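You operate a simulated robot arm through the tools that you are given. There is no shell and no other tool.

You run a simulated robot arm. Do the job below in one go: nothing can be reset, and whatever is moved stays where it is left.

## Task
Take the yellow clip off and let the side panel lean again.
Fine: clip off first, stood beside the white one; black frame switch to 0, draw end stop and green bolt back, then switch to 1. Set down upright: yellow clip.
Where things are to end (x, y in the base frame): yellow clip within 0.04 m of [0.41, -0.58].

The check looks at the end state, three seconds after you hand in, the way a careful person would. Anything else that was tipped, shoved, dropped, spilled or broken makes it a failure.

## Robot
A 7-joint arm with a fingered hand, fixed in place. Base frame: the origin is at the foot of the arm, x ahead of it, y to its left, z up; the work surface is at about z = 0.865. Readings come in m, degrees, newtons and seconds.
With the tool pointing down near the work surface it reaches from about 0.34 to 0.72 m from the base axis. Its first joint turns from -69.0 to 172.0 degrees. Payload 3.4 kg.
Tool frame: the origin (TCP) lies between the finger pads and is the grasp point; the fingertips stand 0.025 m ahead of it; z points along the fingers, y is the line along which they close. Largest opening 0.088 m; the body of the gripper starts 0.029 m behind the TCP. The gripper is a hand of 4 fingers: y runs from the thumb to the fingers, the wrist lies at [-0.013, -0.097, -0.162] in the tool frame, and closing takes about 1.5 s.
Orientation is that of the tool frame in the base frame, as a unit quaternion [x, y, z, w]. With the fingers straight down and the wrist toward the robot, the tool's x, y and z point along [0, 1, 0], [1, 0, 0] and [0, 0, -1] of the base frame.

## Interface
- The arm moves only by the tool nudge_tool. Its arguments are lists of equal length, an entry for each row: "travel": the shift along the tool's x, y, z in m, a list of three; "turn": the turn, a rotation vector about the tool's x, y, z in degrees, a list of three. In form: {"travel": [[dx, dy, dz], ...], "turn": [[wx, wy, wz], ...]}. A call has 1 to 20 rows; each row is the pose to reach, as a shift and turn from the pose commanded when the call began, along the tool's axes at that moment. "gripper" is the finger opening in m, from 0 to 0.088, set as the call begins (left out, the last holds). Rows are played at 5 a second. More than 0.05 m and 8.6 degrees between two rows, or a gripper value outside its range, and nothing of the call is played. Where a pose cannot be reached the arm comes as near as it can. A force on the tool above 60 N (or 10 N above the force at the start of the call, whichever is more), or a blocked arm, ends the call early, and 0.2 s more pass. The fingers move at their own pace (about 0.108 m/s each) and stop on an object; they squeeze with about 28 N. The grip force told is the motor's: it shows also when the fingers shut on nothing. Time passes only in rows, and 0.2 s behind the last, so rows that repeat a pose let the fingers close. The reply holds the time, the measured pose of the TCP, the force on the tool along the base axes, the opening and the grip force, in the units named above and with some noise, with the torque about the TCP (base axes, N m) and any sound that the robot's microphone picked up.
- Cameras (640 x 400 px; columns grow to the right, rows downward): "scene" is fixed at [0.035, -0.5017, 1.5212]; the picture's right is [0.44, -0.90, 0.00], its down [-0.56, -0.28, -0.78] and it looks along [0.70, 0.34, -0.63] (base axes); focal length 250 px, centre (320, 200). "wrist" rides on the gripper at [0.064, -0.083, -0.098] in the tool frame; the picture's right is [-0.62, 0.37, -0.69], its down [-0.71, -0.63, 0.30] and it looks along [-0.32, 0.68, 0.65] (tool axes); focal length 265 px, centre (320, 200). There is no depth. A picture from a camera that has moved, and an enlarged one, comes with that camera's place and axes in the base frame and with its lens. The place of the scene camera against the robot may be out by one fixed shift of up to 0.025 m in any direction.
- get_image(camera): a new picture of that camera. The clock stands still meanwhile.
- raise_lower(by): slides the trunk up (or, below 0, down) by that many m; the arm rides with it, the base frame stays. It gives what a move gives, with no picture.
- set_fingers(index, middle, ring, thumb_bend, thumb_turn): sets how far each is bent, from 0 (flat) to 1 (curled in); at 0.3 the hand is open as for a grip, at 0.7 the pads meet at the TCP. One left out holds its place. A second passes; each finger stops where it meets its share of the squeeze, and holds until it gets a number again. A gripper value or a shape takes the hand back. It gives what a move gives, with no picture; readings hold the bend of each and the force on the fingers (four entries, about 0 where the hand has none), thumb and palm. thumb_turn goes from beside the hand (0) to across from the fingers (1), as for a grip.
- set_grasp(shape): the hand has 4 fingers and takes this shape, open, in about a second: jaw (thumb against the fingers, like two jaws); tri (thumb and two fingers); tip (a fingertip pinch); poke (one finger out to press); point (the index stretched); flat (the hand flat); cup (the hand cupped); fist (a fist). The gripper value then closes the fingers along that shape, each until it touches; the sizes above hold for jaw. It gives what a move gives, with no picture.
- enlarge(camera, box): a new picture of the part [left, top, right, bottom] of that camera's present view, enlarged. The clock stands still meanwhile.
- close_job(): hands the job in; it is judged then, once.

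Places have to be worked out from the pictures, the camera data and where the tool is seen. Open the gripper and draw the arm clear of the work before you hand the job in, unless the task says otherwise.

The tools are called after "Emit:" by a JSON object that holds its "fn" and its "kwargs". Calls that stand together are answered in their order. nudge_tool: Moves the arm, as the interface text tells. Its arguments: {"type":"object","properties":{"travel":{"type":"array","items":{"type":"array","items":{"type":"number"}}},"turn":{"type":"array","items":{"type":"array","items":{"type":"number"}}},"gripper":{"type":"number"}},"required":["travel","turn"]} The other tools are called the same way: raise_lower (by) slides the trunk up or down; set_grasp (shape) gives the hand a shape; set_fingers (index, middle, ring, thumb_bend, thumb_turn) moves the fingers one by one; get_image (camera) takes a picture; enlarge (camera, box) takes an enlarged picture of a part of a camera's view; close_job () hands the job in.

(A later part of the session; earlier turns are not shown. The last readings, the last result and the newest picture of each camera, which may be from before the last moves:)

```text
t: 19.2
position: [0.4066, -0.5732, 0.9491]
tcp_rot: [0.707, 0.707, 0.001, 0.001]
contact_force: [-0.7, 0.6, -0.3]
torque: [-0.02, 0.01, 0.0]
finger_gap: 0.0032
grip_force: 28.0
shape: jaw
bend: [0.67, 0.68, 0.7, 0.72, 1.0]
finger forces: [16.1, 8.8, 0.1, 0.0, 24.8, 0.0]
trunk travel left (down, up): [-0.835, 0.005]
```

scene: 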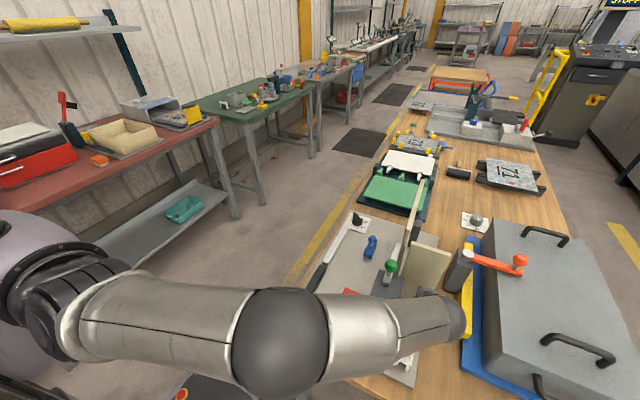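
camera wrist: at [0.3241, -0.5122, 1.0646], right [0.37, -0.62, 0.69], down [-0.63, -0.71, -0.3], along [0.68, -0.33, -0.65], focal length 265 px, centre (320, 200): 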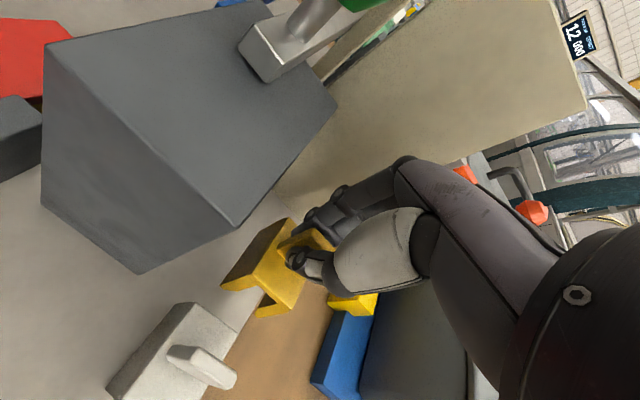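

No contact yet; another 4 mm down.

Emit:
{"fn": "nudge_tool", "kwargs": {"travel": [[0, 0, 0.002], [0, 0, 0.004]], "turn": [[0, 0, 0], [0, 0, 0]]}}

```text
t: 19.8
position: [0.4082, -0.5722, 0.945]
tcp_rot: [0.708, 0.707, 0.0, 0.001]
contact_force: [-0.3, -0.3, -0.1]
torque: [0.02, 0.03, -0.05]
finger_gap: 0.0029
grip_force: 27.8
shape: jaw
bend: [0.67, 0.68, 0.7, 0.72, 1.0]
finger forces: [16.2, 8.7, 0.0, 0.0, 24.7, 0.1]
trunk travel left (down, up): [-0.835, 0.005]
```

Still nothing on the force reading; 3 mm more and a look.

Emit:
{"fn": "nudge_tool", "kwargs": {"travel": [[0, 0, 0.0015], [0, 0, 0.003]], "turn": [[0, 0, 0], [0, 0, 0]]}}

Emit:
{"fn": "enlarge", "kwargs": {"camera": "wrist", "box": [100, 170, 400, 400]}}

```text
t: 20.4
position: [0.4068, -0.5729, 0.9417]
tcp_rot: [0.707, 0.707, 0.001, 0.0]
contact_force: [-0.2, 0.6, -0.7]
torque: [0.03, 0.01, 0.02]
finger_gap: 0.0028
grip_force: 27.8
shape: jaw
bend: [0.67, 0.68, 0.7, 0.72, 1.0]
finger forces: [16.2, 8.7, 0.0, 0.1, 24.9, 0.0]
trunk travel left (down, up): [-0.835, 0.005]
```

```text
1.74 times, centred on (250, 285) of wrist
camera zoom: at [0.3241, -0.5088, 1.0407], right [0.37, -0.62, 0.69], down [-0.63, -0.71, -0.31], along [0.68, -0.32, -0.65], focal length 462 px, centre (442, 52)
```

zoom: 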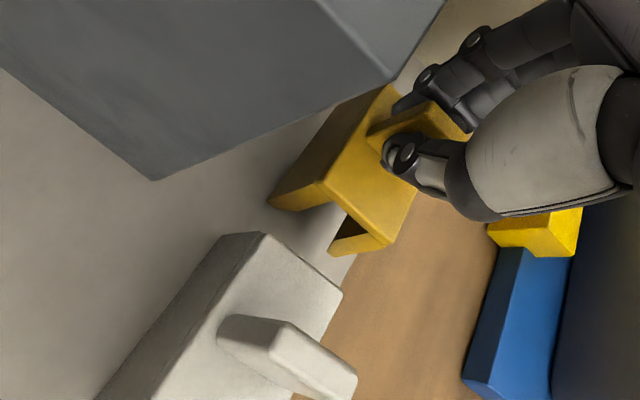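

Visually the legs are nearly on the plate; I continue in 2 mm steps.

Emit:
{"fn": "nudge_tool", "kwargs": {"travel": [[0, 0, 0.001], [0, 0, 0.002]], "turn": [[0, 0, 0], [0, 0, 0]]}}

Emit:
{"fn": "nudge_tool", "kwargs": {"travel": [[0, 0, 0.001], [0, 0, 0.002]], "turn": [[0, 0, 0], [0, 0, 0]]}}

```text
t: 21.0
position: [0.4063, -0.5724, 0.9396]
tcp_rot: [0.707, 0.707, 0.001, 0.001]
contact_force: [-0.1, 1.3, 0.1]
torque: [0.02, 0.01, 0.01]
finger_gap: 0.003
grip_force: 27.9
shape: jaw
bend: [0.67, 0.68, 0.7, 0.72, 1.0]
finger forces: [16.2, 8.7, 0.0, 0.0, 24.7, 0.1]
trunk travel left (down, up): [-0.835, 0.005]
```

```text
t: 21.6
position: [0.4064, -0.5742, 0.9372]
tcp_rot: [0.707, 0.707, 0.0, 0.0]
contact_force: [0.6, 0.7, -0.2]
torque: [-0.01, -0.02, -0.03]
finger_gap: 0.0027
grip_force: 27.6
shape: jaw
bend: [0.67, 0.68, 0.7, 0.72, 1.0]
finger forces: [16.1, 8.7, 0.1, 0.0, 24.8, 0.0]
trunk travel left (down, up): [-0.835, 0.005]
```

No contact yet at TCP z 0.937; I take a look at the gap between the legs and the plate.

Emit:
{"fn": "enlarge", "kwargs": {"camera": "wrist", "box": [180, 190, 340, 340]}}

Emit:
{"fn": "get_image", "kwargs": {"camera": "wrist"}}

```text
2.67 times, centred on (260, 265) of wrist
camera zoom: at [0.3238, -0.5092, 1.0359], right [0.37, -0.62, 0.69], down [-0.63, -0.71, -0.3], along [0.68, -0.32, -0.65], focal length 708 px, centre (480, 27)
```

zoom: 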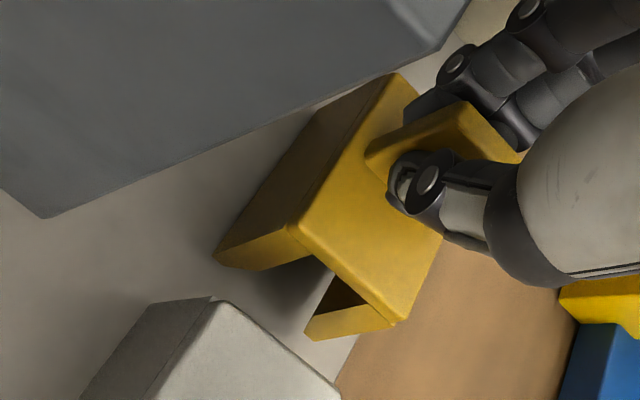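

```text
taken
camera wrist: at [0.3238, -0.5092, 1.0359], right [0.37, -0.62, 0.69], down [-0.63, -0.71, -0.3], along [0.68, -0.32, -0.65], focal length 265 px, centre (320, 200)
```

wrist: 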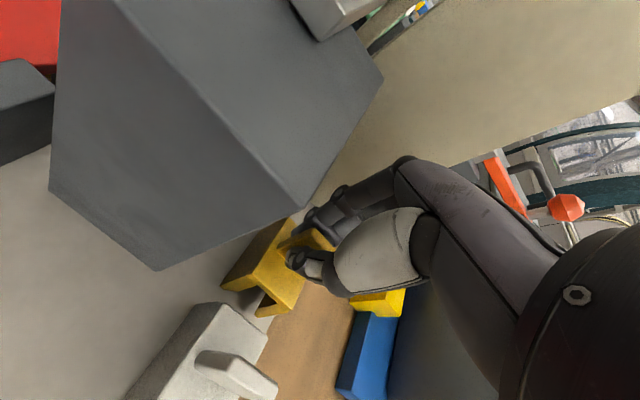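

There still seems to be a small gap under the legs. Continue down in small steps.

Emit:
{"fn": "nudge_tool", "kwargs": {"travel": [[0, 0, 0.001], [0, 0, 0.002], [0, 0, 0.003]], "turn": [[0, 0, 0], [0, 0, 0], [0, 0, 0]]}}

Emit:
{"fn": "nudge_tool", "kwargs": {"travel": [[0, 0, 0.001], [0, 0, 0.002]], "turn": [[0, 0, 0], [0, 0, 0]]}}

```text
t: 22.4
position: [0.4067, -0.5722, 0.9345]
tcp_rot: [0.707, 0.708, 0.001, 0.001]
contact_force: [-0.5, -0.6, 4.1]
torque: [0.01, -0.04, -0.01]
finger_gap: 0.0027
grip_force: 28.1
shape: jaw
bend: [0.67, 0.68, 0.7, 0.72, 1.0]
finger forces: [16.5, 8.6, 0.1, 0.0, 25.7, 0.0]
trunk travel left (down, up): [-0.835, 0.005]
```

```text
t: 23.0
position: [0.4069, -0.5725, 0.9338]
tcp_rot: [0.707, 0.708, 0.0, 0.002]
contact_force: [-1.6, -0.9, 6.2]
torque: [0.02, -0.06, 0.0]
finger_gap: 0.0029
grip_force: 28.4
shape: jaw
bend: [0.67, 0.68, 0.7, 0.72, 1.0]
finger forces: [16.5, 8.8, 0.0, 0.0, 27.0, 0.0]
trunk travel left (down, up): [-0.835, 0.005]
```

Contact: 6 N upward at z 0.934, so the legs stand on the plate. I open slightly (0.03 m) to release without touching the neighbours.

Emit:
{"fn": "nudge_tool", "kwargs": {"travel": [[0, 0, -0.001], [0, 0, -0.001], [0, 0, -0.001], [0, 0, -0.001]], "turn": [[0, 0, 0], [0, 0, 0], [0, 0, 0], [0, 0, 0]], "gripper": 0.03}}

Emit:
{"fn": "get_image", "kwargs": {"camera": "wrist"}}

```text
t: 24.0
position: [0.4068, -0.5729, 0.9338]
tcp_rot: [0.708, 0.707, 0.001, 0.0]
contact_force: [1.0, -0.6, -0.2]
torque: [-0.02, 0.01, 0.01]
finger_gap: 0.0296
grip_force: 0.1
shape: jaw
bend: [0.74, 0.52, 0.49, 0.73, 1.0]
finger forces: [0.0, 0.1, 0.1, 0.1, 0.0, 0.1]
trunk travel left (down, up): [-0.835, 0.005]
```

```text
taken
camera wrist: at [0.3242, -0.5086, 1.0317], right [0.37, -0.62, 0.69], down [-0.63, -0.71, -0.31], along [0.68, -0.32, -0.65], focal length 265 px, centre (320, 200)
```

wrist: 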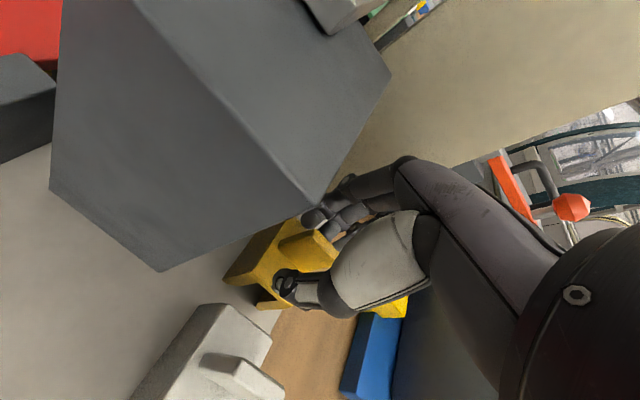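

The gap reads 0.03 but the index finger reads more bent than the others, so I look closely before lifting.

Emit:
{"fn": "enlarge", "kwargs": {"camera": "wrist", "box": [210, 160, 410, 330]}}

```text
2.35 times, centred on (310, 245) of wrist
camera zoom: at [0.3242, -0.5086, 1.0317], right [0.37, -0.62, 0.69], down [-0.63, -0.71, -0.31], along [0.68, -0.32, -0.65], focal length 624 px, centre (344, 94)
```

zoom: 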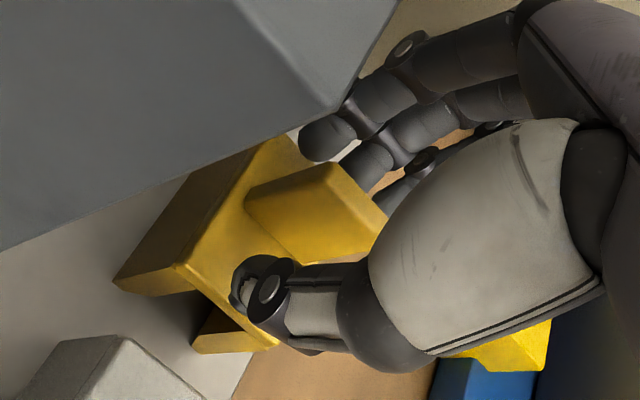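

The tab is free between thumb and fingers. I lift straight up slowly and check that the clip stays standing.

Emit:
{"fn": "nudge_tool", "kwargs": {"travel": [[0, 0, -0.01], [0, 0, -0.02], [0, 0, -0.035], [0, 0, -0.05]], "turn": [[0, 0, 0], [0, 0, 0], [0, 0, 0], [0, 0, 0]]}}

Emit:
{"fn": "get_image", "kwargs": {"camera": "wrist"}}

```text
t: 25.0
position: [0.407, -0.5718, 0.9837]
tcp_rot: [0.707, 0.707, 0.002, 0.0]
contact_force: [-0.6, -0.1, -0.7]
torque: [0.02, -0.04, -0.01]
finger_gap: 0.0298
grip_force: 0.0
shape: jaw
bend: [0.74, 0.52, 0.49, 0.73, 1.0]
finger forces: [0.1, 0.0, 0.1, 0.0, 0.0, 0.1]
trunk travel left (down, up): [-0.835, 0.005]
```

```text
taken
camera wrist: at [0.3238, -0.5079, 1.0823], right [0.37, -0.62, 0.69], down [-0.63, -0.71, -0.31], along [0.68, -0.32, -0.65], focal length 265 px, centre (320, 200)
```

wrist: 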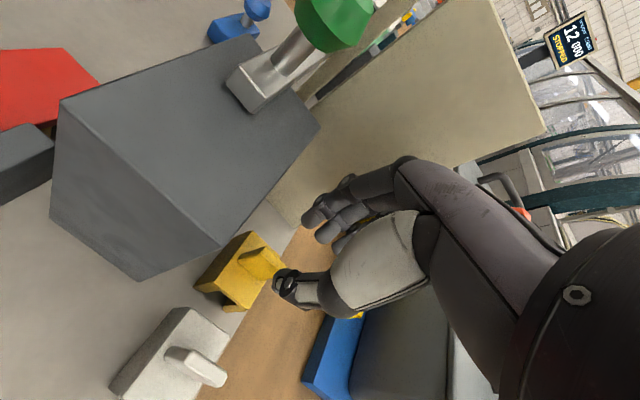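

The yellow clip stands upright at about (0.405, −0.575), beside the white one. I rise well clear, open the hand fully and head toward the black switch for a closer look.

Emit:
{"fn": "nudge_tool", "kwargs": {"travel": [[0, 0, -0.045], [0, 0, -0.09], [0, 0, -0.135], [0, 0, -0.18], [0, 0, -0.22], [0, 0, -0.25]], "turn": [[0, 0, 0], [0, 0, 0], [0, 0, 0], [0, 0, 0], [0, 0, 0], [0, 0, 0]]}}

Emit:
{"fn": "nudge_tool", "kwargs": {"travel": [[0.035, 0.028, 0], [0.07, 0.056, 0], [0.105, 0.084, 0], [0.14, 0.112, 0], [0.175, 0.14, 0], [0.21, 0.168, 0], [0.24, 0.19, 0]], "turn": [[0, 0, 0], [0, 0, 0], [0, 0, 0], [0, 0, 0], [0, 0, 0], [0, 0, 0], [0, 0, 0]], "gripper": 0.088}}

Emit:
{"fn": "get_image", "kwargs": {"camera": "scene"}}

Emit:
{"fn": "get_image", "kwargs": {"camera": "wrist"}}

```text
t: 26.4
position: [0.4064, -0.5724, 1.2332]
tcp_rot: [0.707, 0.707, 0.001, 0.001]
contact_force: [0.7, 0.0, 1.0]
torque: [0.01, -0.02, 0.0]
finger_gap: 0.0296
grip_force: 0.1
shape: jaw
bend: [0.74, 0.52, 0.49, 0.73, 1.0]
finger forces: [0.1, 0.0, 0.0, 0.0, 0.0, 0.0]
trunk travel left (down, up): [-0.835, 0.005]
```

```text
t: 28.0
position: [0.5967, -0.3296, 1.2336]
tcp_rot: [0.707, 0.707, 0.0, 0.0]
contact_force: [0.8, -0.8, 0.2]
torque: [0.01, 0.01, -0.01]
finger_gap: 0.0879
grip_force: 0.0
shape: jaw
bend: [0.3, 0.3, 0.3, 0.3, 0.98]
finger forces: [0.0, 0.0, 0.0, 0.0, 0.0, 0.0]
trunk travel left (down, up): [-0.835, 0.005]
```

```text
taken
```

scene: 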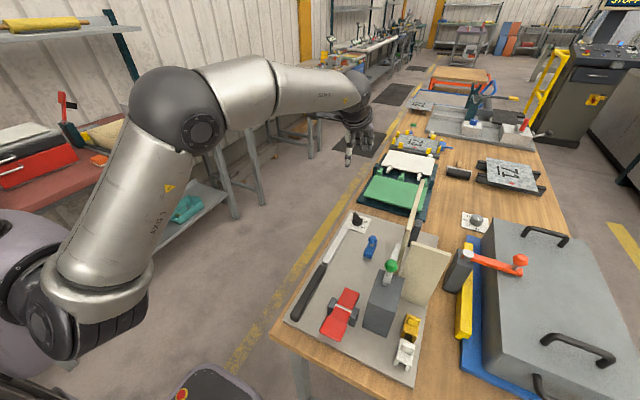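

```text
taken
camera wrist: at [0.5139, -0.2656, 1.332], right [0.37, -0.62, 0.69], down [-0.63, -0.71, -0.3], along [0.68, -0.32, -0.65], focal length 265 px, centre (320, 200)
```

wrist: 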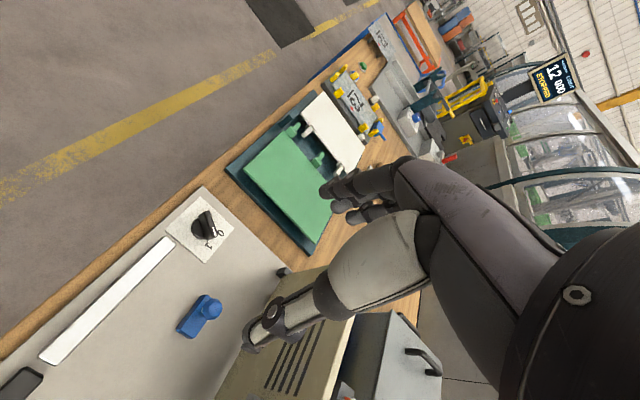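

Both clips stand side by side. Now I go lower for a close view of the knob.

Emit:
{"fn": "nudge_tool", "kwargs": {"travel": [[0, 0, 0.04], [0, 0, 0.08], [0, 0, 0.12], [0, 0.01, 0.15]], "turn": [[0, 0, 0], [0, 0, 0], [0, 0, 0], [0, 0, 0]]}}

Emit:
{"fn": "get_image", "kwargs": {"camera": "wrist"}}

Emit:
{"fn": "enlarge", "kwargs": {"camera": "wrist", "box": [160, 130, 310, 290]}}

```text
t: 29.0
position: [0.6078, -0.3317, 1.0816]
tcp_rot: [0.707, 0.707, 0.0, -0.001]
contact_force: [-0.2, -0.6, 0.0]
torque: [0.01, 0.02, 0.0]
finger_gap: 0.0877
grip_force: 0.0
shape: jaw
bend: [0.3, 0.3, 0.3, 0.3, 0.98]
finger forces: [0.0, 0.1, 0.1, 0.0, 0.1, 0.0]
trunk travel left (down, up): [-0.835, 0.005]
```

```text
taken
camera wrist: at [0.5249, -0.2676, 1.1799], right [0.37, -0.62, 0.69], down [-0.63, -0.71, -0.3], along [0.68, -0.32, -0.65], focal length 265 px, centre (320, 200)
```

wrist: 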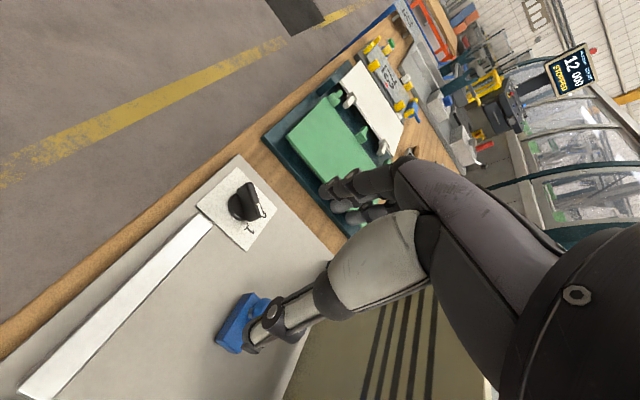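

```text
2.50 times, centred on (235, 210) of wrist
camera zoom: at [0.5249, -0.2676, 1.1799], right [0.37, -0.62, 0.69], down [-0.63, -0.71, -0.3], along [0.68, -0.32, -0.65], focal length 664 px, centre (532, 175)
```

zoom: 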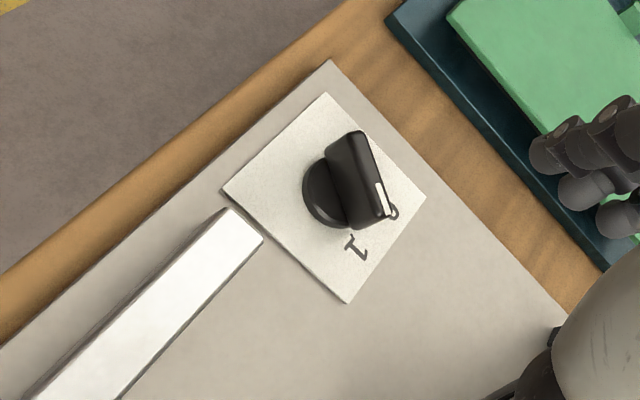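

Label centre comes out at (0.723, −0.324), mark end of the handle at (0.711, −0.342, 0.910), pointing at 1; "0" lies at −60°. One more enlargement to size the handle.

Emit:
{"fn": "enlarge", "kwargs": {"camera": "wrist", "box": [215, 165, 285, 245]}}

```text
5.00 times, centred on (250, 205) of wrist
camera zoom: at [0.5249, -0.2676, 1.1799], right [0.37, -0.62, 0.69], down [-0.63, -0.71, -0.3], along [0.68, -0.32, -0.65], focal length 1327 px, centre (670, 175)
```

zoom: 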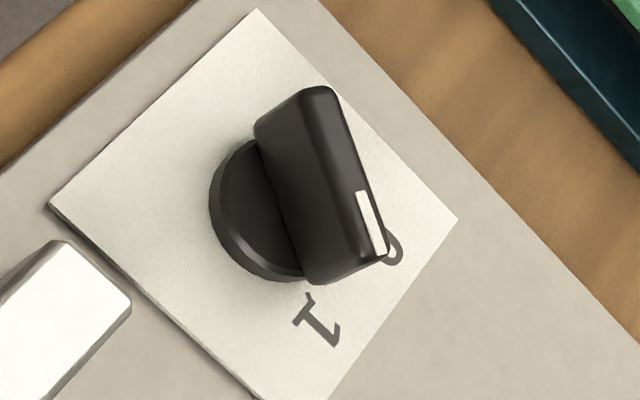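

The handle is about 44 × 9 mm centred at (0.720, −0.323), z up to 0.91, line at 59°. To turn it by +60° within reach I'll grip with the hand yawed −30° and tilted 20°; first yaw and rise, then lower the trunk for better reach.

Emit:
{"fn": "nudge_tool", "kwargs": {"travel": [[0, 0, -0.02], [0, 0, -0.04], [0, 0, -0.06], [0, 0, -0.08]], "turn": [[0, 0, 7.75], [0, 0, 15.5], [0, 0, 23.25], [0, 0, 31]]}}

Emit:
{"fn": "raise_lower", "kwargs": {"by": -0.12}}

Emit:
{"fn": "nudge_tool", "kwargs": {"travel": [[0, 0.01, 0], [0, 0.02, 0], [0, 0.03, 0]], "turn": [[0, -7, 0], [0, -14, 0], [0, -20, 0]]}}

```text
t: 30.0
position: [0.6068, -0.3308, 1.1628]
tcp_rot: [0.871, 0.491, 0.001, 0.001]
contact_force: [0.2, 0.5, 0.0]
torque: [0.02, 0.0, -0.02]
finger_gap: 0.0879
grip_force: 0.1
shape: jaw
bend: [0.3, 0.3, 0.3, 0.3, 0.98]
finger forces: [0.0, 0.1, 0.0, 0.1, 0.0, 0.0]
trunk travel left (down, up): [-0.835, 0.005]
```

```text
t: 31.5
position: [0.6061, -0.3323, 1.043]
tcp_rot: [0.87, 0.492, 0.0, 0.001]
contact_force: [0.1, 0.8, -0.3]
torque: [0.01, -0.01, 0.0]
finger_gap: 0.0879
grip_force: 0.0
shape: jaw
bend: [0.3, 0.3, 0.3, 0.3, 0.98]
finger forces: [0.0, 0.1, 0.0, 0.1, 0.1, 0.1]
trunk travel left (down, up): [-0.715, 0.125]
```

```text
t: 32.3
position: [0.6327, -0.3482, 1.0423]
tcp_rot: [0.857, 0.485, -0.151, 0.085]
contact_force: [0.1, 0.2, 0.4]
torque: [-0.02, -0.03, -0.01]
finger_gap: 0.0876
grip_force: 0.0
shape: jaw
bend: [0.3, 0.3, 0.3, 0.3, 0.98]
finger forces: [0.0, 0.1, 0.0, 0.2, 0.0, 0.1]
trunk travel left (down, up): [-0.715, 0.125]
```

Orientation is as planned. I move to hover above the knob at z ≈ 0.98.

Emit:
{"fn": "nudge_tool", "kwargs": {"travel": [[0.028, 0.0206, 0.012], [0.056, 0.0412, 0.024], [0.0839, 0.0618, 0.0358], [0.0839, 0.0618, 0.0358]], "turn": [[0, 0, 0], [0, 0, 0], [0, 0, 0], [0, 0, 0]]}}

Emit:
{"fn": "get_image", "kwargs": {"camera": "wrist"}}

Emit:
{"fn": "get_image", "kwargs": {"camera": "scene"}}

```text
t: 33.3
position: [0.6974, -0.3264, 0.9812]
tcp_rot: [0.858, 0.484, -0.151, 0.085]
contact_force: [0.3, -0.1, 0.5]
torque: [0.02, 0.0, 0.0]
finger_gap: 0.0875
grip_force: 0.1
shape: jaw
bend: [0.3, 0.3, 0.3, 0.3, 0.98]
finger forces: [0.0, 0.0, 0.0, 0.0, 0.1, 0.0]
out of reach, approached as far as the arm can: row 3, 4
trunk travel left (down, up): [-0.715, 0.125]
```

```text
taken
camera wrist: at [0.6754, -0.2031, 1.052], right [0.14, -0.49, 0.86], down [-0.94, -0.34, -0.04], along [0.31, -0.8, -0.5], focal length 265 px, centre (320, 200)
```

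wrist: 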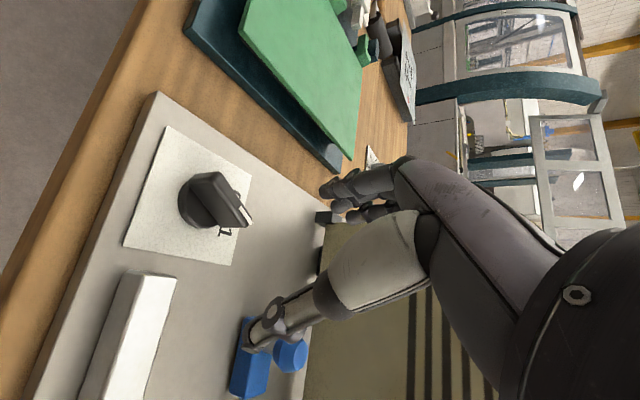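

```text
taken
```

scene: 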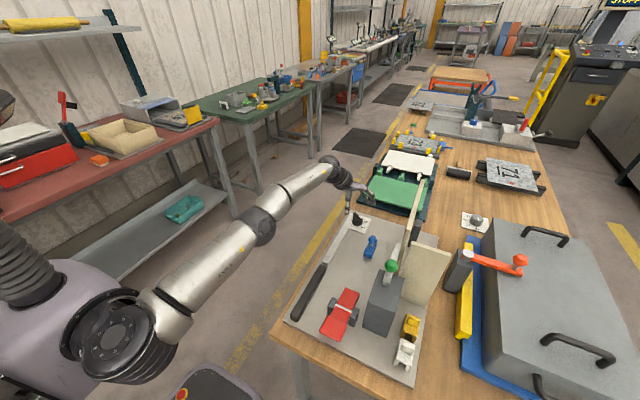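

The arm falls about 2 cm short with this grip pose. Pushing the near side of the handle's mark end toward +x needs less reach, so I'll back up a little and try the one-finger "poke" shape to see where its tip is.

Emit:
{"fn": "nudge_tool", "kwargs": {"travel": [[-0.01, -0.02, -0.03], [-0.02, -0.04, -0.06]], "turn": [[0, 7, 0], [0, 14, 0]]}}

Emit:
{"fn": "set_grasp", "kwargs": {"shape": "poke"}}

Emit:
{"fn": "get_image", "kwargs": {"camera": "wrist"}}

Emit:
{"fn": "enlarge", "kwargs": {"camera": "scene", "box": [290, 120, 410, 260]}}

```text
t: 33.9
position: [0.6628, -0.302, 1.0471]
tcp_rot: [0.869, 0.492, -0.044, 0.026]
contact_force: [0.0, 0.2, 0.2]
torque: [-0.02, 0.02, 0.02]
finger_gap: 0.0876
grip_force: 0.2
shape: jaw
bend: [0.3, 0.3, 0.3, 0.3, 0.98]
finger forces: [0.0, 0.0, 0.1, 0.0, 0.0, 0.0]
trunk travel left (down, up): [-0.715, 0.125]
```

```text
t: 34.8
position: [0.6647, -0.3023, 1.047]
tcp_rot: [0.869, 0.492, -0.046, 0.026]
contact_force: [0.5, -0.7, 0.4]
torque: [0.02, 0.03, 0.01]
finger_gap: 0.0001
grip_force: 0.0
shape: poke
bend: [0.7, 0.7, 0.99, 1.0, 1.0]
finger forces: [0.0, 0.0, 0.0, 0.1, 0.0, 0.1]
trunk travel left (down, up): [-0.715, 0.125]
```

```text
taken
camera wrist: at [0.6314, -0.1966, 1.1382], right [0.03, -0.66, 0.75], down [-0.92, -0.31, -0.23], along [0.39, -0.69, -0.62], focal length 265 px, centre (320, 200)
```

wrist: 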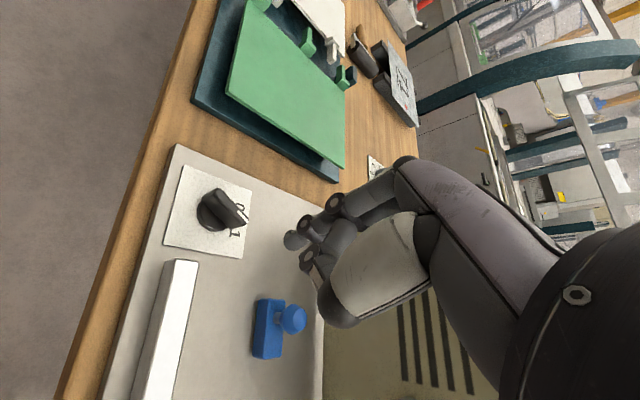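

```text
2.86 times, centred on (350, 190) of scene
camera zoom: at [0.035, -0.5017, 1.5212], right [0.44, -0.9, 0.0], down [-0.56, -0.28, -0.78], along [0.7, 0.34, -0.63], focal length 713 px, centre (234, 229)
```

zoom: 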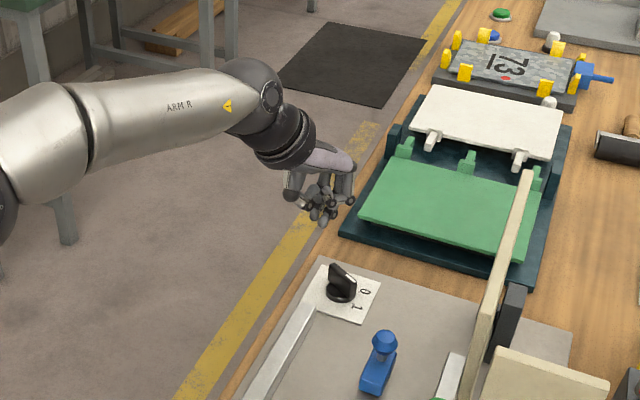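

Poke leaves index and middle together at the pinch point. I'll try "point" (index stretched), which should give a longer single finger.

Emit:
{"fn": "set_grasp", "kwargs": {"shape": "point"}}

Emit:
{"fn": "get_image", "kwargs": {"camera": "wrist"}}

Emit:
{"fn": "enlarge", "kwargs": {"camera": "scene", "box": [330, 150, 390, 220]}}

```text
t: 35.7
position: [0.6641, -0.3026, 1.0471]
tcp_rot: [0.869, 0.492, -0.045, 0.026]
contact_force: [-0.1, -0.3, 0.8]
torque: [0.03, 0.0, 0.02]
finger_gap: 0.0
grip_force: 0.2
shape: point
bend: [0.2, 1.0, 1.0, 0.98, 0.88]
finger forces: [0.0, 0.0, 0.1, 0.0, 0.0, 0.0]
trunk travel left (down, up): [-0.715, 0.125]
```

```text
taken
camera wrist: at [0.6315, -0.1965, 1.1381], right [0.03, -0.66, 0.75], down [-0.92, -0.31, -0.23], along [0.39, -0.69, -0.62], focal length 265 px, centre (320, 200)
```

wrist: 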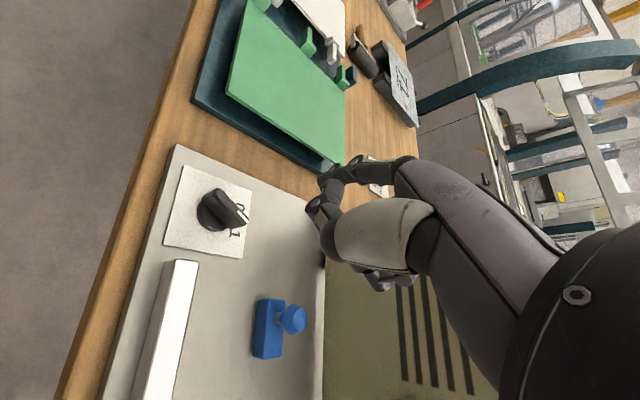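

```text
5.71 times, centred on (360, 185) of scene
camera zoom: at [0.035, -0.5017, 1.5212], right [0.44, -0.9, 0.0], down [-0.56, -0.28, -0.78], along [0.7, 0.34, -0.63], focal length 1426 px, centre (91, 286)
```

zoom: 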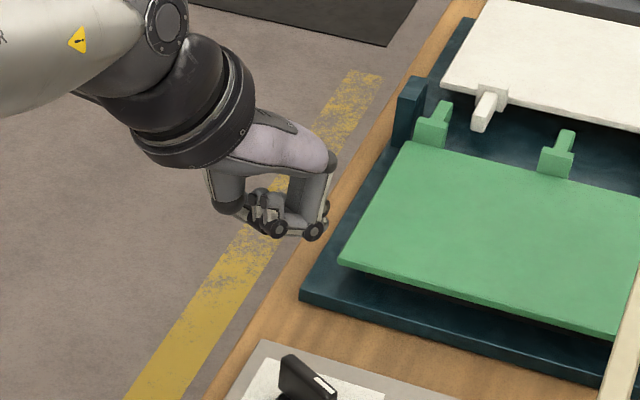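

I need to see exactly where the stretched index's tip is, so I enlarge the hand in the wrist view.

Emit:
{"fn": "enlarge", "kwargs": {"camera": "wrist", "box": [280, 130, 440, 310]}}

```text
2.22 times, centred on (360, 220) of wrist
camera zoom: at [0.6315, -0.1965, 1.1381], right [0.03, -0.66, 0.75], down [-0.92, -0.31, -0.23], along [0.39, -0.69, -0.62], focal length 590 px, centre (231, 156)
```

zoom: 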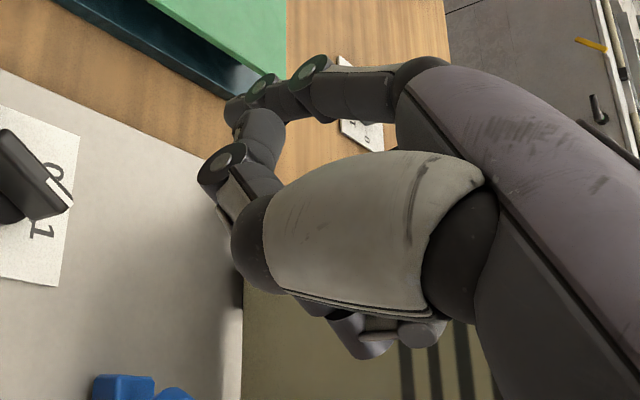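

The "point" shape leaves the thumb lowest, which isn't helpful. Instead I'll use a closed pinch with the hand tilted 25° forward (gains reach) and push the near side of the mark end outward. First, re-level and yaw to the radial direction, take the jaw shape and close it.

Emit:
{"fn": "set_grasp", "kwargs": {"shape": "jaw"}}

Emit:
{"fn": "nudge_tool", "kwargs": {"travel": [[0, 0, 0], [0, 0, 0], [0, 0, 0], [0, 0, 0], [0, 0, 0], [0, 0, 0], [0, 0, 0], [0, 0, 0]], "turn": [[0, 6, -7], [0, 6, -7], [0, 6, -7], [0, 6, -7], [0, 6, -7], [0, 6, -7], [0, 6, -7], [0, 6, -7]], "gripper": 0.0}}

Emit:
{"fn": "nudge_tool", "kwargs": {"travel": [[0, 0, 0], [0, 0, 0], [0, 0, 0]], "turn": [[-8.4, 0, 0], [-16.8, 0, 0], [-25, 0, 0]]}}

Emit:
{"fn": "get_image", "kwargs": {"camera": "wrist"}}

```text
t: 36.6
position: [0.6651, -0.3029, 1.0463]
tcp_rot: [0.869, 0.492, -0.046, 0.026]
contact_force: [0.4, -0.2, 0.0]
torque: [0.03, -0.01, 0.02]
finger_gap: 0.0881
grip_force: 0.1
shape: jaw
bend: [0.3, 0.3, 0.3, 0.3, 0.97]
finger forces: [0.0, 0.1, 0.0, 0.0, 0.1, 0.1]
trunk travel left (down, up): [-0.715, 0.125]
```

```text
refused: row 1 steps farther than a row can; nothing moved
```

```text
t: 37.4
position: [0.6644, -0.3037, 1.047]
tcp_rot: [0.843, 0.49, 0.064, 0.215]
contact_force: [0.5, 0.3, -0.7]
torque: [-0.01, -0.01, 0.0]
finger_gap: 0.0874
grip_force: 0.1
shape: jaw
bend: [0.3, 0.3, 0.3, 0.3, 0.97]
finger forces: [0.0, 0.1, 0.0, 0.0, 0.0, 0.0]
trunk travel left (down, up): [-0.715, 0.125]
```

```text
taken
camera wrist: at [0.6001, -0.1832, 1.0938], right [-0.24, -0.48, 0.84], down [-0.77, -0.43, -0.47], along [0.59, -0.77, -0.26], focal length 265 px, centre (320, 200)
```

wrist: 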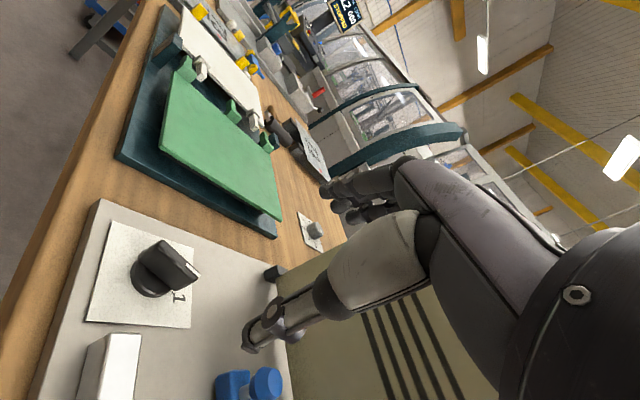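

One call was refused (rotation step too big), but the tilt is in. I level the residual roll by 6° and close the hand.

Emit:
{"fn": "nudge_tool", "kwargs": {"travel": [[0, 0, 0], [0, 0, 0], [0, 0, 0], [0, 0, 0], [0, 0, 0], [0, 0, 0], [0, 0, 0], [0, 0, 0]], "turn": [[0, 6, 0], [0, 6, 0], [0, 6, 0], [0, 6, 0], [0, 6, 0], [0, 6, 0], [0, 6, 0], [0, 6, 0]], "gripper": 0.0}}

Emit:
{"fn": "get_image", "kwargs": {"camera": "wrist"}}

Emit:
{"fn": "enlarge", "kwargs": {"camera": "scene", "box": [310, 140, 410, 250]}}

```text
t: 39.2
position: [0.6655, -0.305, 1.045]
tcp_rot: [0.839, 0.5, 0.106, 0.188]
contact_force: [0.1, 0.3, 0.2]
torque: [-0.02, 0.03, -0.04]
finger_gap: 0.0
grip_force: 28.0
shape: jaw
bend: [0.7, 0.7, 0.7, 0.39, 1.0]
finger forces: [0.0, 0.1, 0.0, 0.0, 0.0, 0.0]
trunk travel left (down, up): [-0.715, 0.125]
```

```text
taken
camera wrist: at [0.5933, -0.1913, 1.1], right [-0.25, -0.56, 0.79], down [-0.73, -0.42, -0.53], along [0.63, -0.71, -0.3], focal length 265 px, centre (320, 200)
```

wrist: 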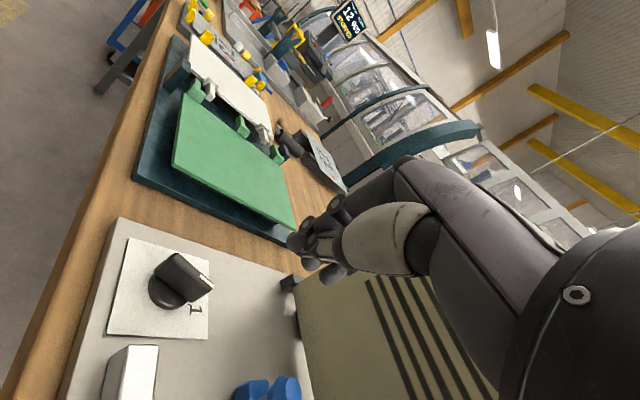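

```text
3.64 times, centred on (360, 195) of scene
camera zoom: at [0.035, -0.5017, 1.5212], right [0.44, -0.9, 0.0], down [-0.56, -0.28, -0.78], along [0.7, 0.34, -0.63], focal length 907 px, centre (174, 218)
```

zoom: 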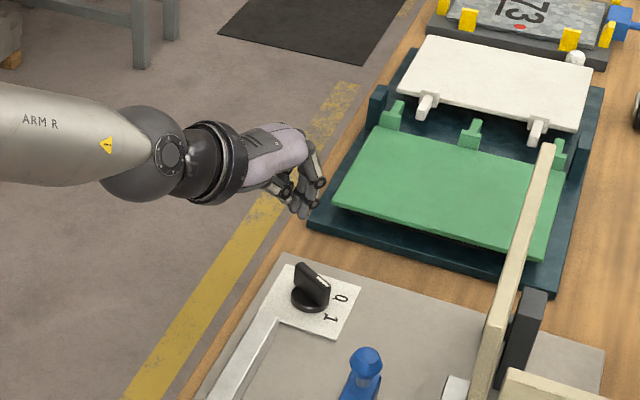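

The hand is closed with the knob clear. I enlarge the wrist view to calibrate where the fingertips are.

Emit:
{"fn": "enlarge", "kwargs": {"camera": "wrist", "box": [260, 170, 400, 300]}}

Emit:
{"fn": "enlarge", "kwargs": {"camera": "scene", "box": [370, 165, 410, 225]}}

```text
3.08 times, centred on (330, 235) of wrist
camera zoom: at [0.5933, -0.1913, 1.1], right [-0.25, -0.56, 0.79], down [-0.73, -0.42, -0.53], along [0.63, -0.71, -0.3], focal length 817 px, centre (289, 92)
```

zoom: 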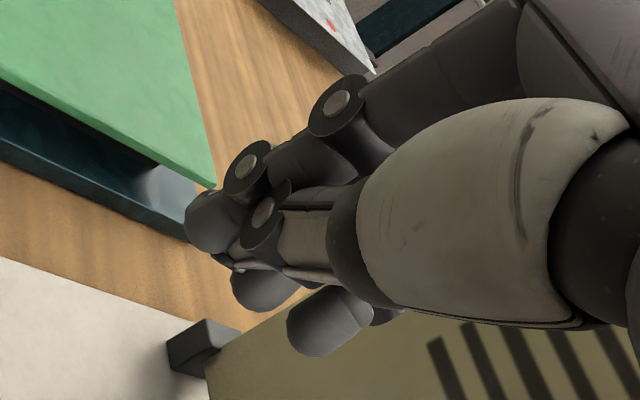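

```text
6.67 times, centred on (390, 195) of scene
camera zoom: at [0.035, -0.5017, 1.5212], right [0.44, -0.9, 0.0], down [-0.56, -0.28, -0.78], along [0.7, 0.34, -0.63], focal length 1663 px, centre (-147, 233)
```

zoom: 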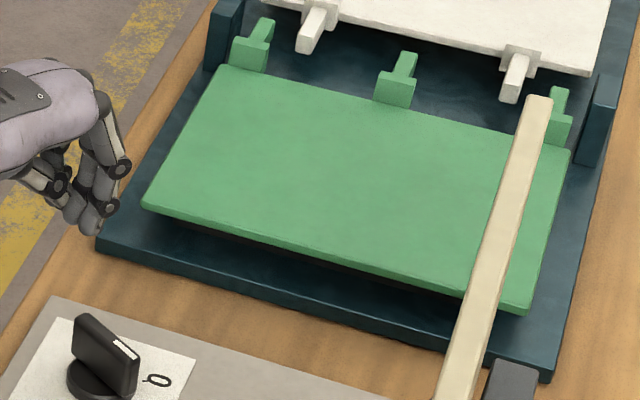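

Calibrated: index tip sits ≈ 3 mm lateral of the TCP line, the others are on the −y side, which suits pushing the mark end. I descend most of the way, on the near side of the knob, and check.

Emit:
{"fn": "nudge_tool", "kwargs": {"travel": [[-0.0045, -0.0127, 0.0424], [-0.009, -0.0255, 0.0849], [-0.0118, -0.0335, 0.1115]], "turn": [[0, 0, 0], [0, 0, 0], [0, 0, 0]]}}

Emit:
{"fn": "get_image", "kwargs": {"camera": "wrist"}}

Emit:
{"fn": "enlarge", "kwargs": {"camera": "scene", "box": [310, 170, 410, 260]}}

```text
t: 40.0
position: [0.6745, -0.3233, 0.9304]
tcp_rot: [0.839, 0.5, 0.106, 0.187]
contact_force: [0.2, 0.2, -0.5]
torque: [0.01, 0.01, 0.02]
finger_gap: 0.0
grip_force: 28.2
shape: jaw
bend: [0.7, 0.7, 0.7, 0.39, 1.0]
finger forces: [0.1, 0.0, 0.0, 0.1, 0.1, 0.0]
trunk travel left (down, up): [-0.715, 0.125]
```

```text
taken
camera wrist: at [0.6028, -0.2102, 0.9832], right [-0.26, -0.56, 0.79], down [-0.73, -0.42, -0.54], along [0.63, -0.71, -0.3], focal length 265 px, centre (320, 200)
```

wrist: 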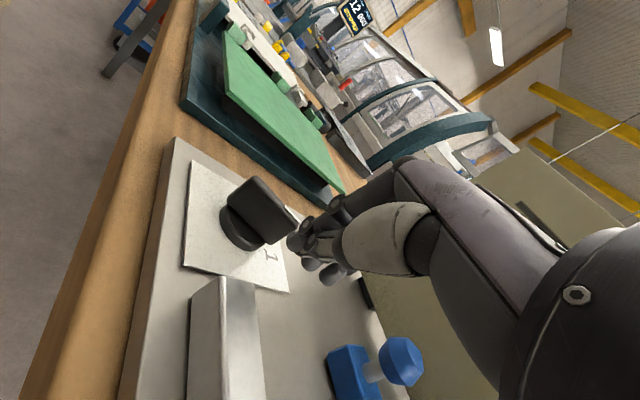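

```text
4.44 times, centred on (360, 215) of scene
camera zoom: at [0.035, -0.5017, 1.5212], right [0.44, -0.9, 0.0], down [-0.56, -0.28, -0.78], along [0.7, 0.34, -0.63], focal length 1109 px, centre (142, 133)
```

zoom: 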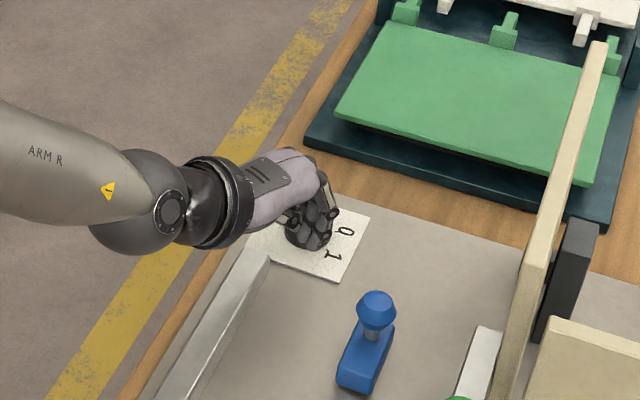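

The tip is on the near side of the mark end, about 2 cm short of it. I lower the last 1.6 cm so that the tip is at the handle's height.

Emit:
{"fn": "nudge_tool", "kwargs": {"travel": [[-0.002, -0.0024, 0.008], [-0.0042, -0.0048, 0.016]], "turn": [[0, 0, 0], [0, 0, 0]]}}

Emit:
{"fn": "get_image", "kwargs": {"camera": "wrist"}}

Emit:
{"fn": "enlarge", "kwargs": {"camera": "wrist", "box": [180, 140, 360, 310]}}

```text
t: 40.6
position: [0.6737, -0.3282, 0.9145]
tcp_rot: [0.839, 0.5, 0.107, 0.188]
contact_force: [-0.3, 0.2, -0.2]
torque: [0.01, 0.04, -0.01]
finger_gap: 0.0001
grip_force: 28.3
shape: jaw
bend: [0.7, 0.7, 0.7, 0.39, 1.0]
finger forces: [0.0, 0.1, 0.1, 0.1, 0.0, 0.0]
trunk travel left (down, up): [-0.715, 0.125]
```

```text
taken
camera wrist: at [0.6019, -0.2151, 0.9673], right [-0.25, -0.56, 0.79], down [-0.73, -0.42, -0.53], along [0.63, -0.71, -0.3], focal length 265 px, centre (320, 200)
```

wrist: 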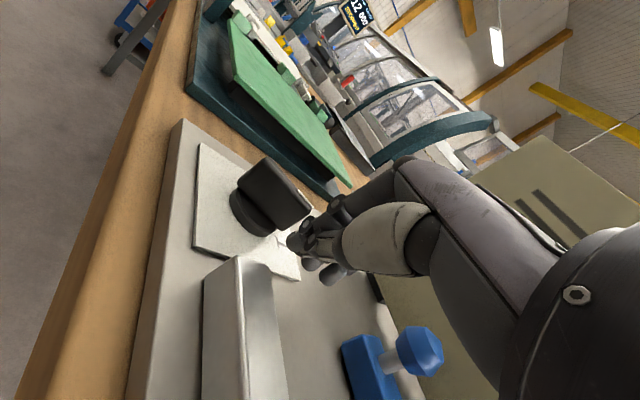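

```text
2.35 times, centred on (270, 225) of wrist
camera zoom: at [0.6019, -0.2151, 0.9673], right [-0.25, -0.56, 0.79], down [-0.73, -0.42, -0.53], along [0.63, -0.71, -0.3], focal length 624 px, centre (438, 141)
```

zoom: 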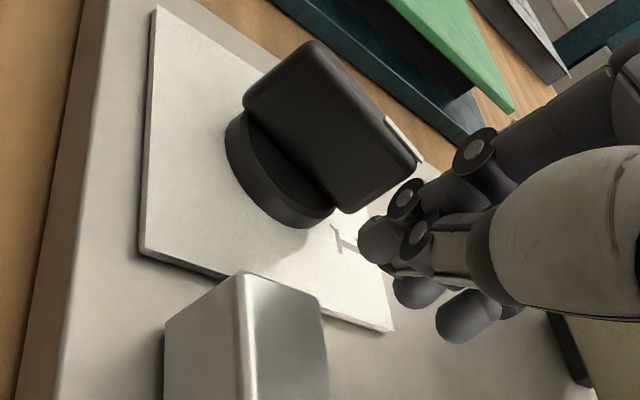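

The tip is at the handle's side, below its top. Now push gently: first to contact and about halfway, then check.

Emit:
{"fn": "nudge_tool", "kwargs": {"travel": [[0.0035, 0.0068, 0.0031], [0.007, 0.0136, 0.0062], [0.0063, 0.017, 0.0079], [0.0055, 0.0207, 0.0096]], "turn": [[0, 0, 0], [0, 0, 0], [0, 0, 0], [0, 0, 0]]}}

Emit:
{"fn": "enlarge", "kwargs": {"camera": "wrist", "box": [180, 140, 360, 310]}}

Emit:
{"fn": "enlarge", "kwargs": {"camera": "scene", "box": [330, 190, 410, 260]}}

```text
t: 41.6
position: [0.6944, -0.3344, 0.9153]
tcp_rot: [0.839, 0.5, 0.107, 0.187]
contact_force: [-1.4, 1.2, -0.1]
torque: [-0.02, 0.02, -0.01]
finger_gap: 0.0
grip_force: 28.2
shape: jaw
bend: [0.7, 0.7, 0.7, 0.39, 1.0]
finger forces: [0.0, 0.0, 0.0, 0.1, 0.1, 0.0]
trunk travel left (down, up): [-0.715, 0.125]
```

```text
2.35 times, centred on (270, 225) of wrist
camera zoom: at [0.624, -0.2217, 0.9686], right [-0.26, -0.56, 0.79], down [-0.73, -0.42, -0.54], along [0.63, -0.71, -0.3], focal length 624 px, centre (438, 141)
```

zoom: 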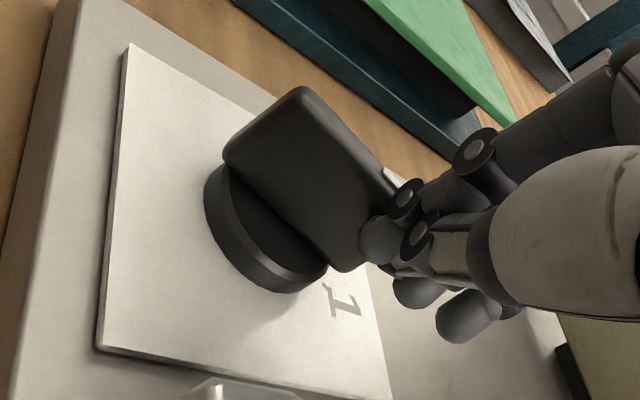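

```text
5.71 times, centred on (370, 225) of scene
camera zoom: at [0.035, -0.5017, 1.5212], right [0.44, -0.9, 0.0], down [-0.56, -0.28, -0.78], along [0.7, 0.34, -0.63], focal length 1426 px, centre (34, 57)
```

zoom: 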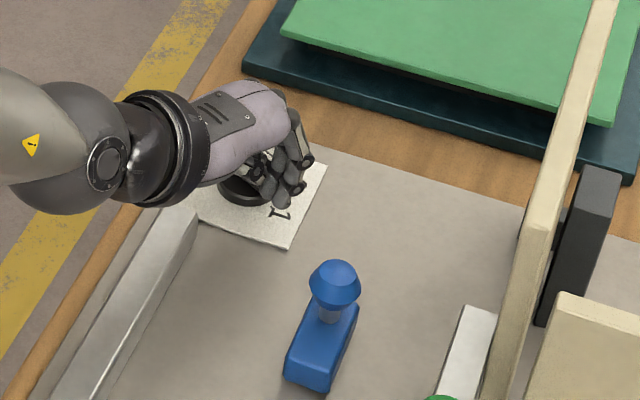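

Light contact (~2 N) has begun at the mark end. I push on toward the "0" position.

Emit:
{"fn": "nudge_tool", "kwargs": {"travel": [[0.0008, 0.0033, 0.0015], [0.0017, 0.0066, 0.0031], [0.0025, 0.0099, 0.0046]], "turn": [[0, 0, 0], [0, 0, 0], [0, 0, 0]]}}

Emit:
{"fn": "enlarge", "kwargs": {"camera": "wrist", "box": [180, 140, 360, 310]}}

Emit:
{"fn": "enlarge", "kwargs": {"camera": "scene", "box": [330, 190, 410, 260]}}

```text
t: 42.4
position: [0.7069, -0.3386, 0.9141]
tcp_rot: [0.838, 0.5, 0.106, 0.188]
contact_force: [-1.1, -0.6, -0.3]
torque: [-0.03, 0.02, 0.02]
finger_gap: 0.0001
grip_force: 27.4
shape: jaw
bend: [0.7, 0.7, 0.7, 0.39, 1.0]
finger forces: [0.0, 0.0, 0.1, 0.1, 0.1, 0.0]
trunk travel left (down, up): [-0.715, 0.125]
```

```text
2.35 times, centred on (270, 225) of wrist
camera zoom: at [0.6357, -0.2251, 0.9676], right [-0.26, -0.56, 0.79], down [-0.73, -0.42, -0.53], along [0.63, -0.71, -0.3], focal length 624 px, centre (438, 141)
```

zoom: 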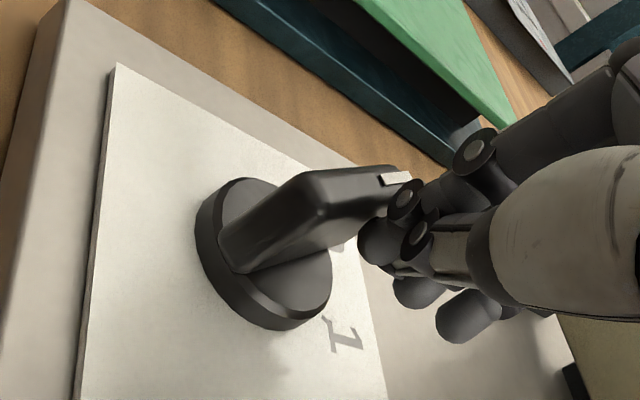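

```text
5.71 times, centred on (370, 225) of scene
camera zoom: at [0.035, -0.5017, 1.5212], right [0.44, -0.9, 0.0], down [-0.56, -0.28, -0.78], along [0.7, 0.34, -0.63], focal length 1426 px, centre (34, 57)
```

zoom: 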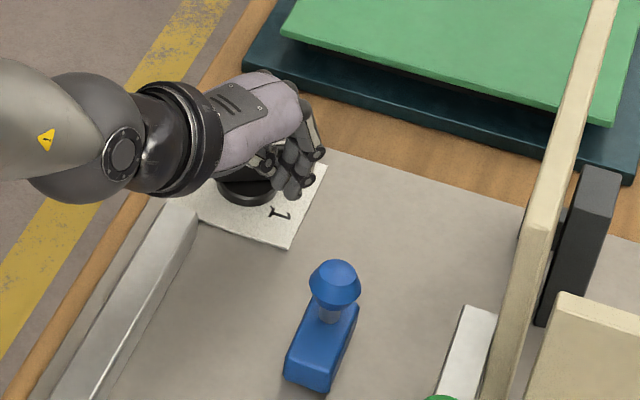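

The handle now points along about −60°, i.e. at "0". I withdraw the finger back along its path, then rise and confirm.

Emit:
{"fn": "nudge_tool", "kwargs": {"travel": [[-0.005, -0.012, -0.006], [-0.009, -0.028, -0.013], [-0.009, -0.02, -0.04], [-0.009, -0.012, -0.075], [-0.009, -0.005, -0.115]], "turn": [[0, 0, 0], [0, 0, 0], [0, 0, 0], [0, 0, 0], [0, 0, 0]]}}

Emit:
{"fn": "get_image", "kwargs": {"camera": "wrist"}}

Emit:
{"fn": "enlarge", "kwargs": {"camera": "wrist", "box": [120, 190, 290, 360]}}

Emit:
{"fn": "enlarge", "kwargs": {"camera": "scene", "box": [330, 190, 410, 260]}}

```text
t: 43.6
position: [0.6562, -0.3194, 1.0192]
tcp_rot: [0.839, 0.5, 0.106, 0.188]
contact_force: [-0.3, -0.5, 0.3]
torque: [-0.02, 0.02, 0.03]
finger_gap: 0.0
grip_force: 28.1
shape: jaw
bend: [0.7, 0.7, 0.7, 0.39, 1.0]
finger forces: [0.0, 0.1, 0.1, 0.0, 0.0, 0.0]
trunk travel left (down, up): [-0.715, 0.125]
```

```text
taken
camera wrist: at [0.5844, -0.2062, 1.0725], right [-0.25, -0.56, 0.79], down [-0.73, -0.42, -0.53], along [0.63, -0.71, -0.3], focal length 265 px, centre (320, 200)
```

wrist: 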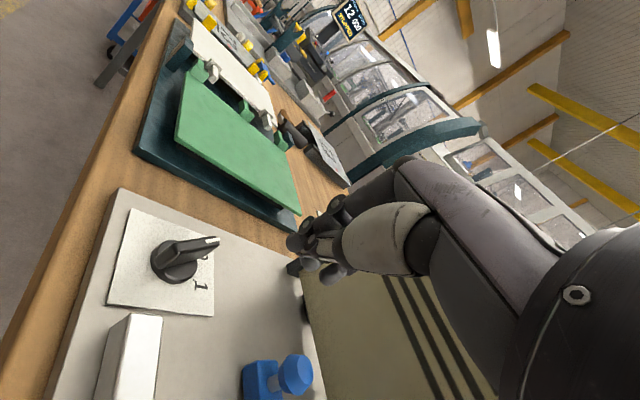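

```text
2.35 times, centred on (205, 275) of wrist
camera zoom: at [0.5844, -0.2062, 1.0725], right [-0.25, -0.56, 0.79], down [-0.73, -0.42, -0.53], along [0.63, -0.71, -0.3], focal length 624 px, centre (591, 24)
```

zoom: 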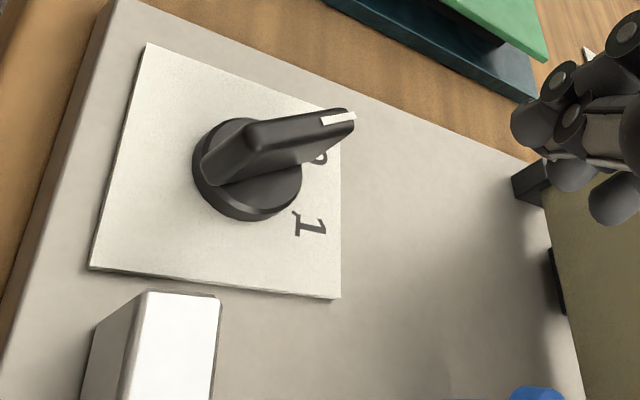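

```text
5.71 times, centred on (370, 225) of scene
camera zoom: at [0.035, -0.5017, 1.5212], right [0.44, -0.9, 0.0], down [-0.56, -0.28, -0.78], along [0.7, 0.34, -0.63], focal length 1426 px, centre (34, 57)
```

zoom: 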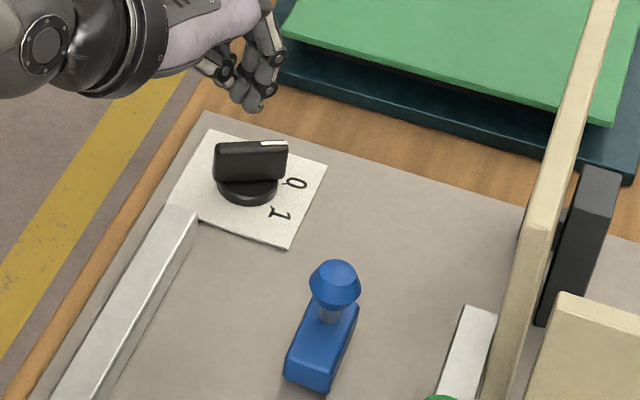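

The switch reads 0 (handle at −58°). Next the blue end stop: ball centre near (0.622, −0.409, 0.918), block along x from about 0.588 to 0.641. I take a closer look at it from here.

Emit:
{"fn": "enlarge", "kwargs": {"camera": "wrist", "box": [200, 300, 400, 400]}}

Emit:
{"fn": "enlarge", "kwargs": {"camera": "scene", "box": [350, 225, 430, 295]}}

```text
3.20 times, centred on (300, 350) of wrist
camera zoom: at [0.5844, -0.2062, 1.0725], right [-0.25, -0.56, 0.79], down [-0.73, -0.42, -0.53], along [0.63, -0.71, -0.3], focal length 849 px, centre (384, -280)
```

zoom: 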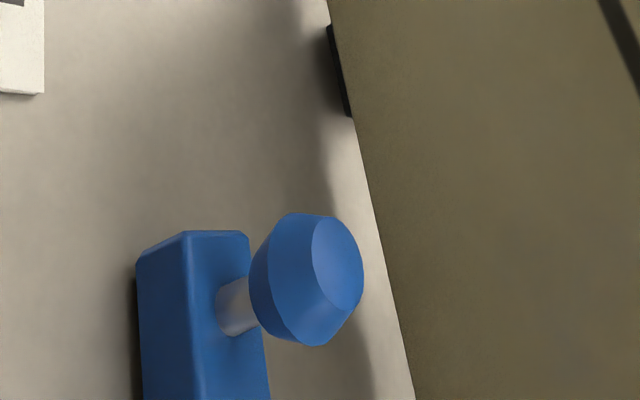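

```text
5.71 times, centred on (390, 260) of scene
camera zoom: at [0.035, -0.5017, 1.5212], right [0.44, -0.9, 0.0], down [-0.56, -0.28, -0.78], along [0.7, 0.34, -0.63], focal length 1426 px, centre (-80, -143)
```

zoom: 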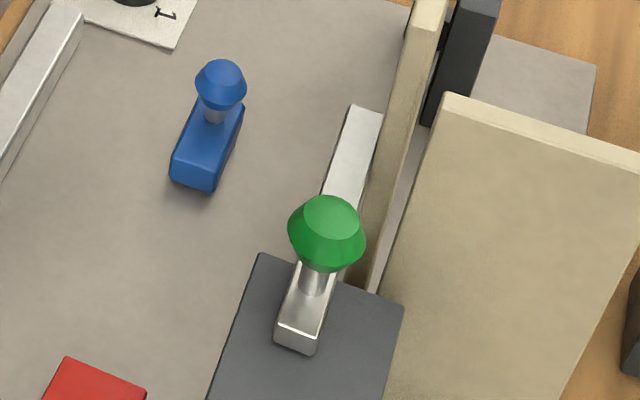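

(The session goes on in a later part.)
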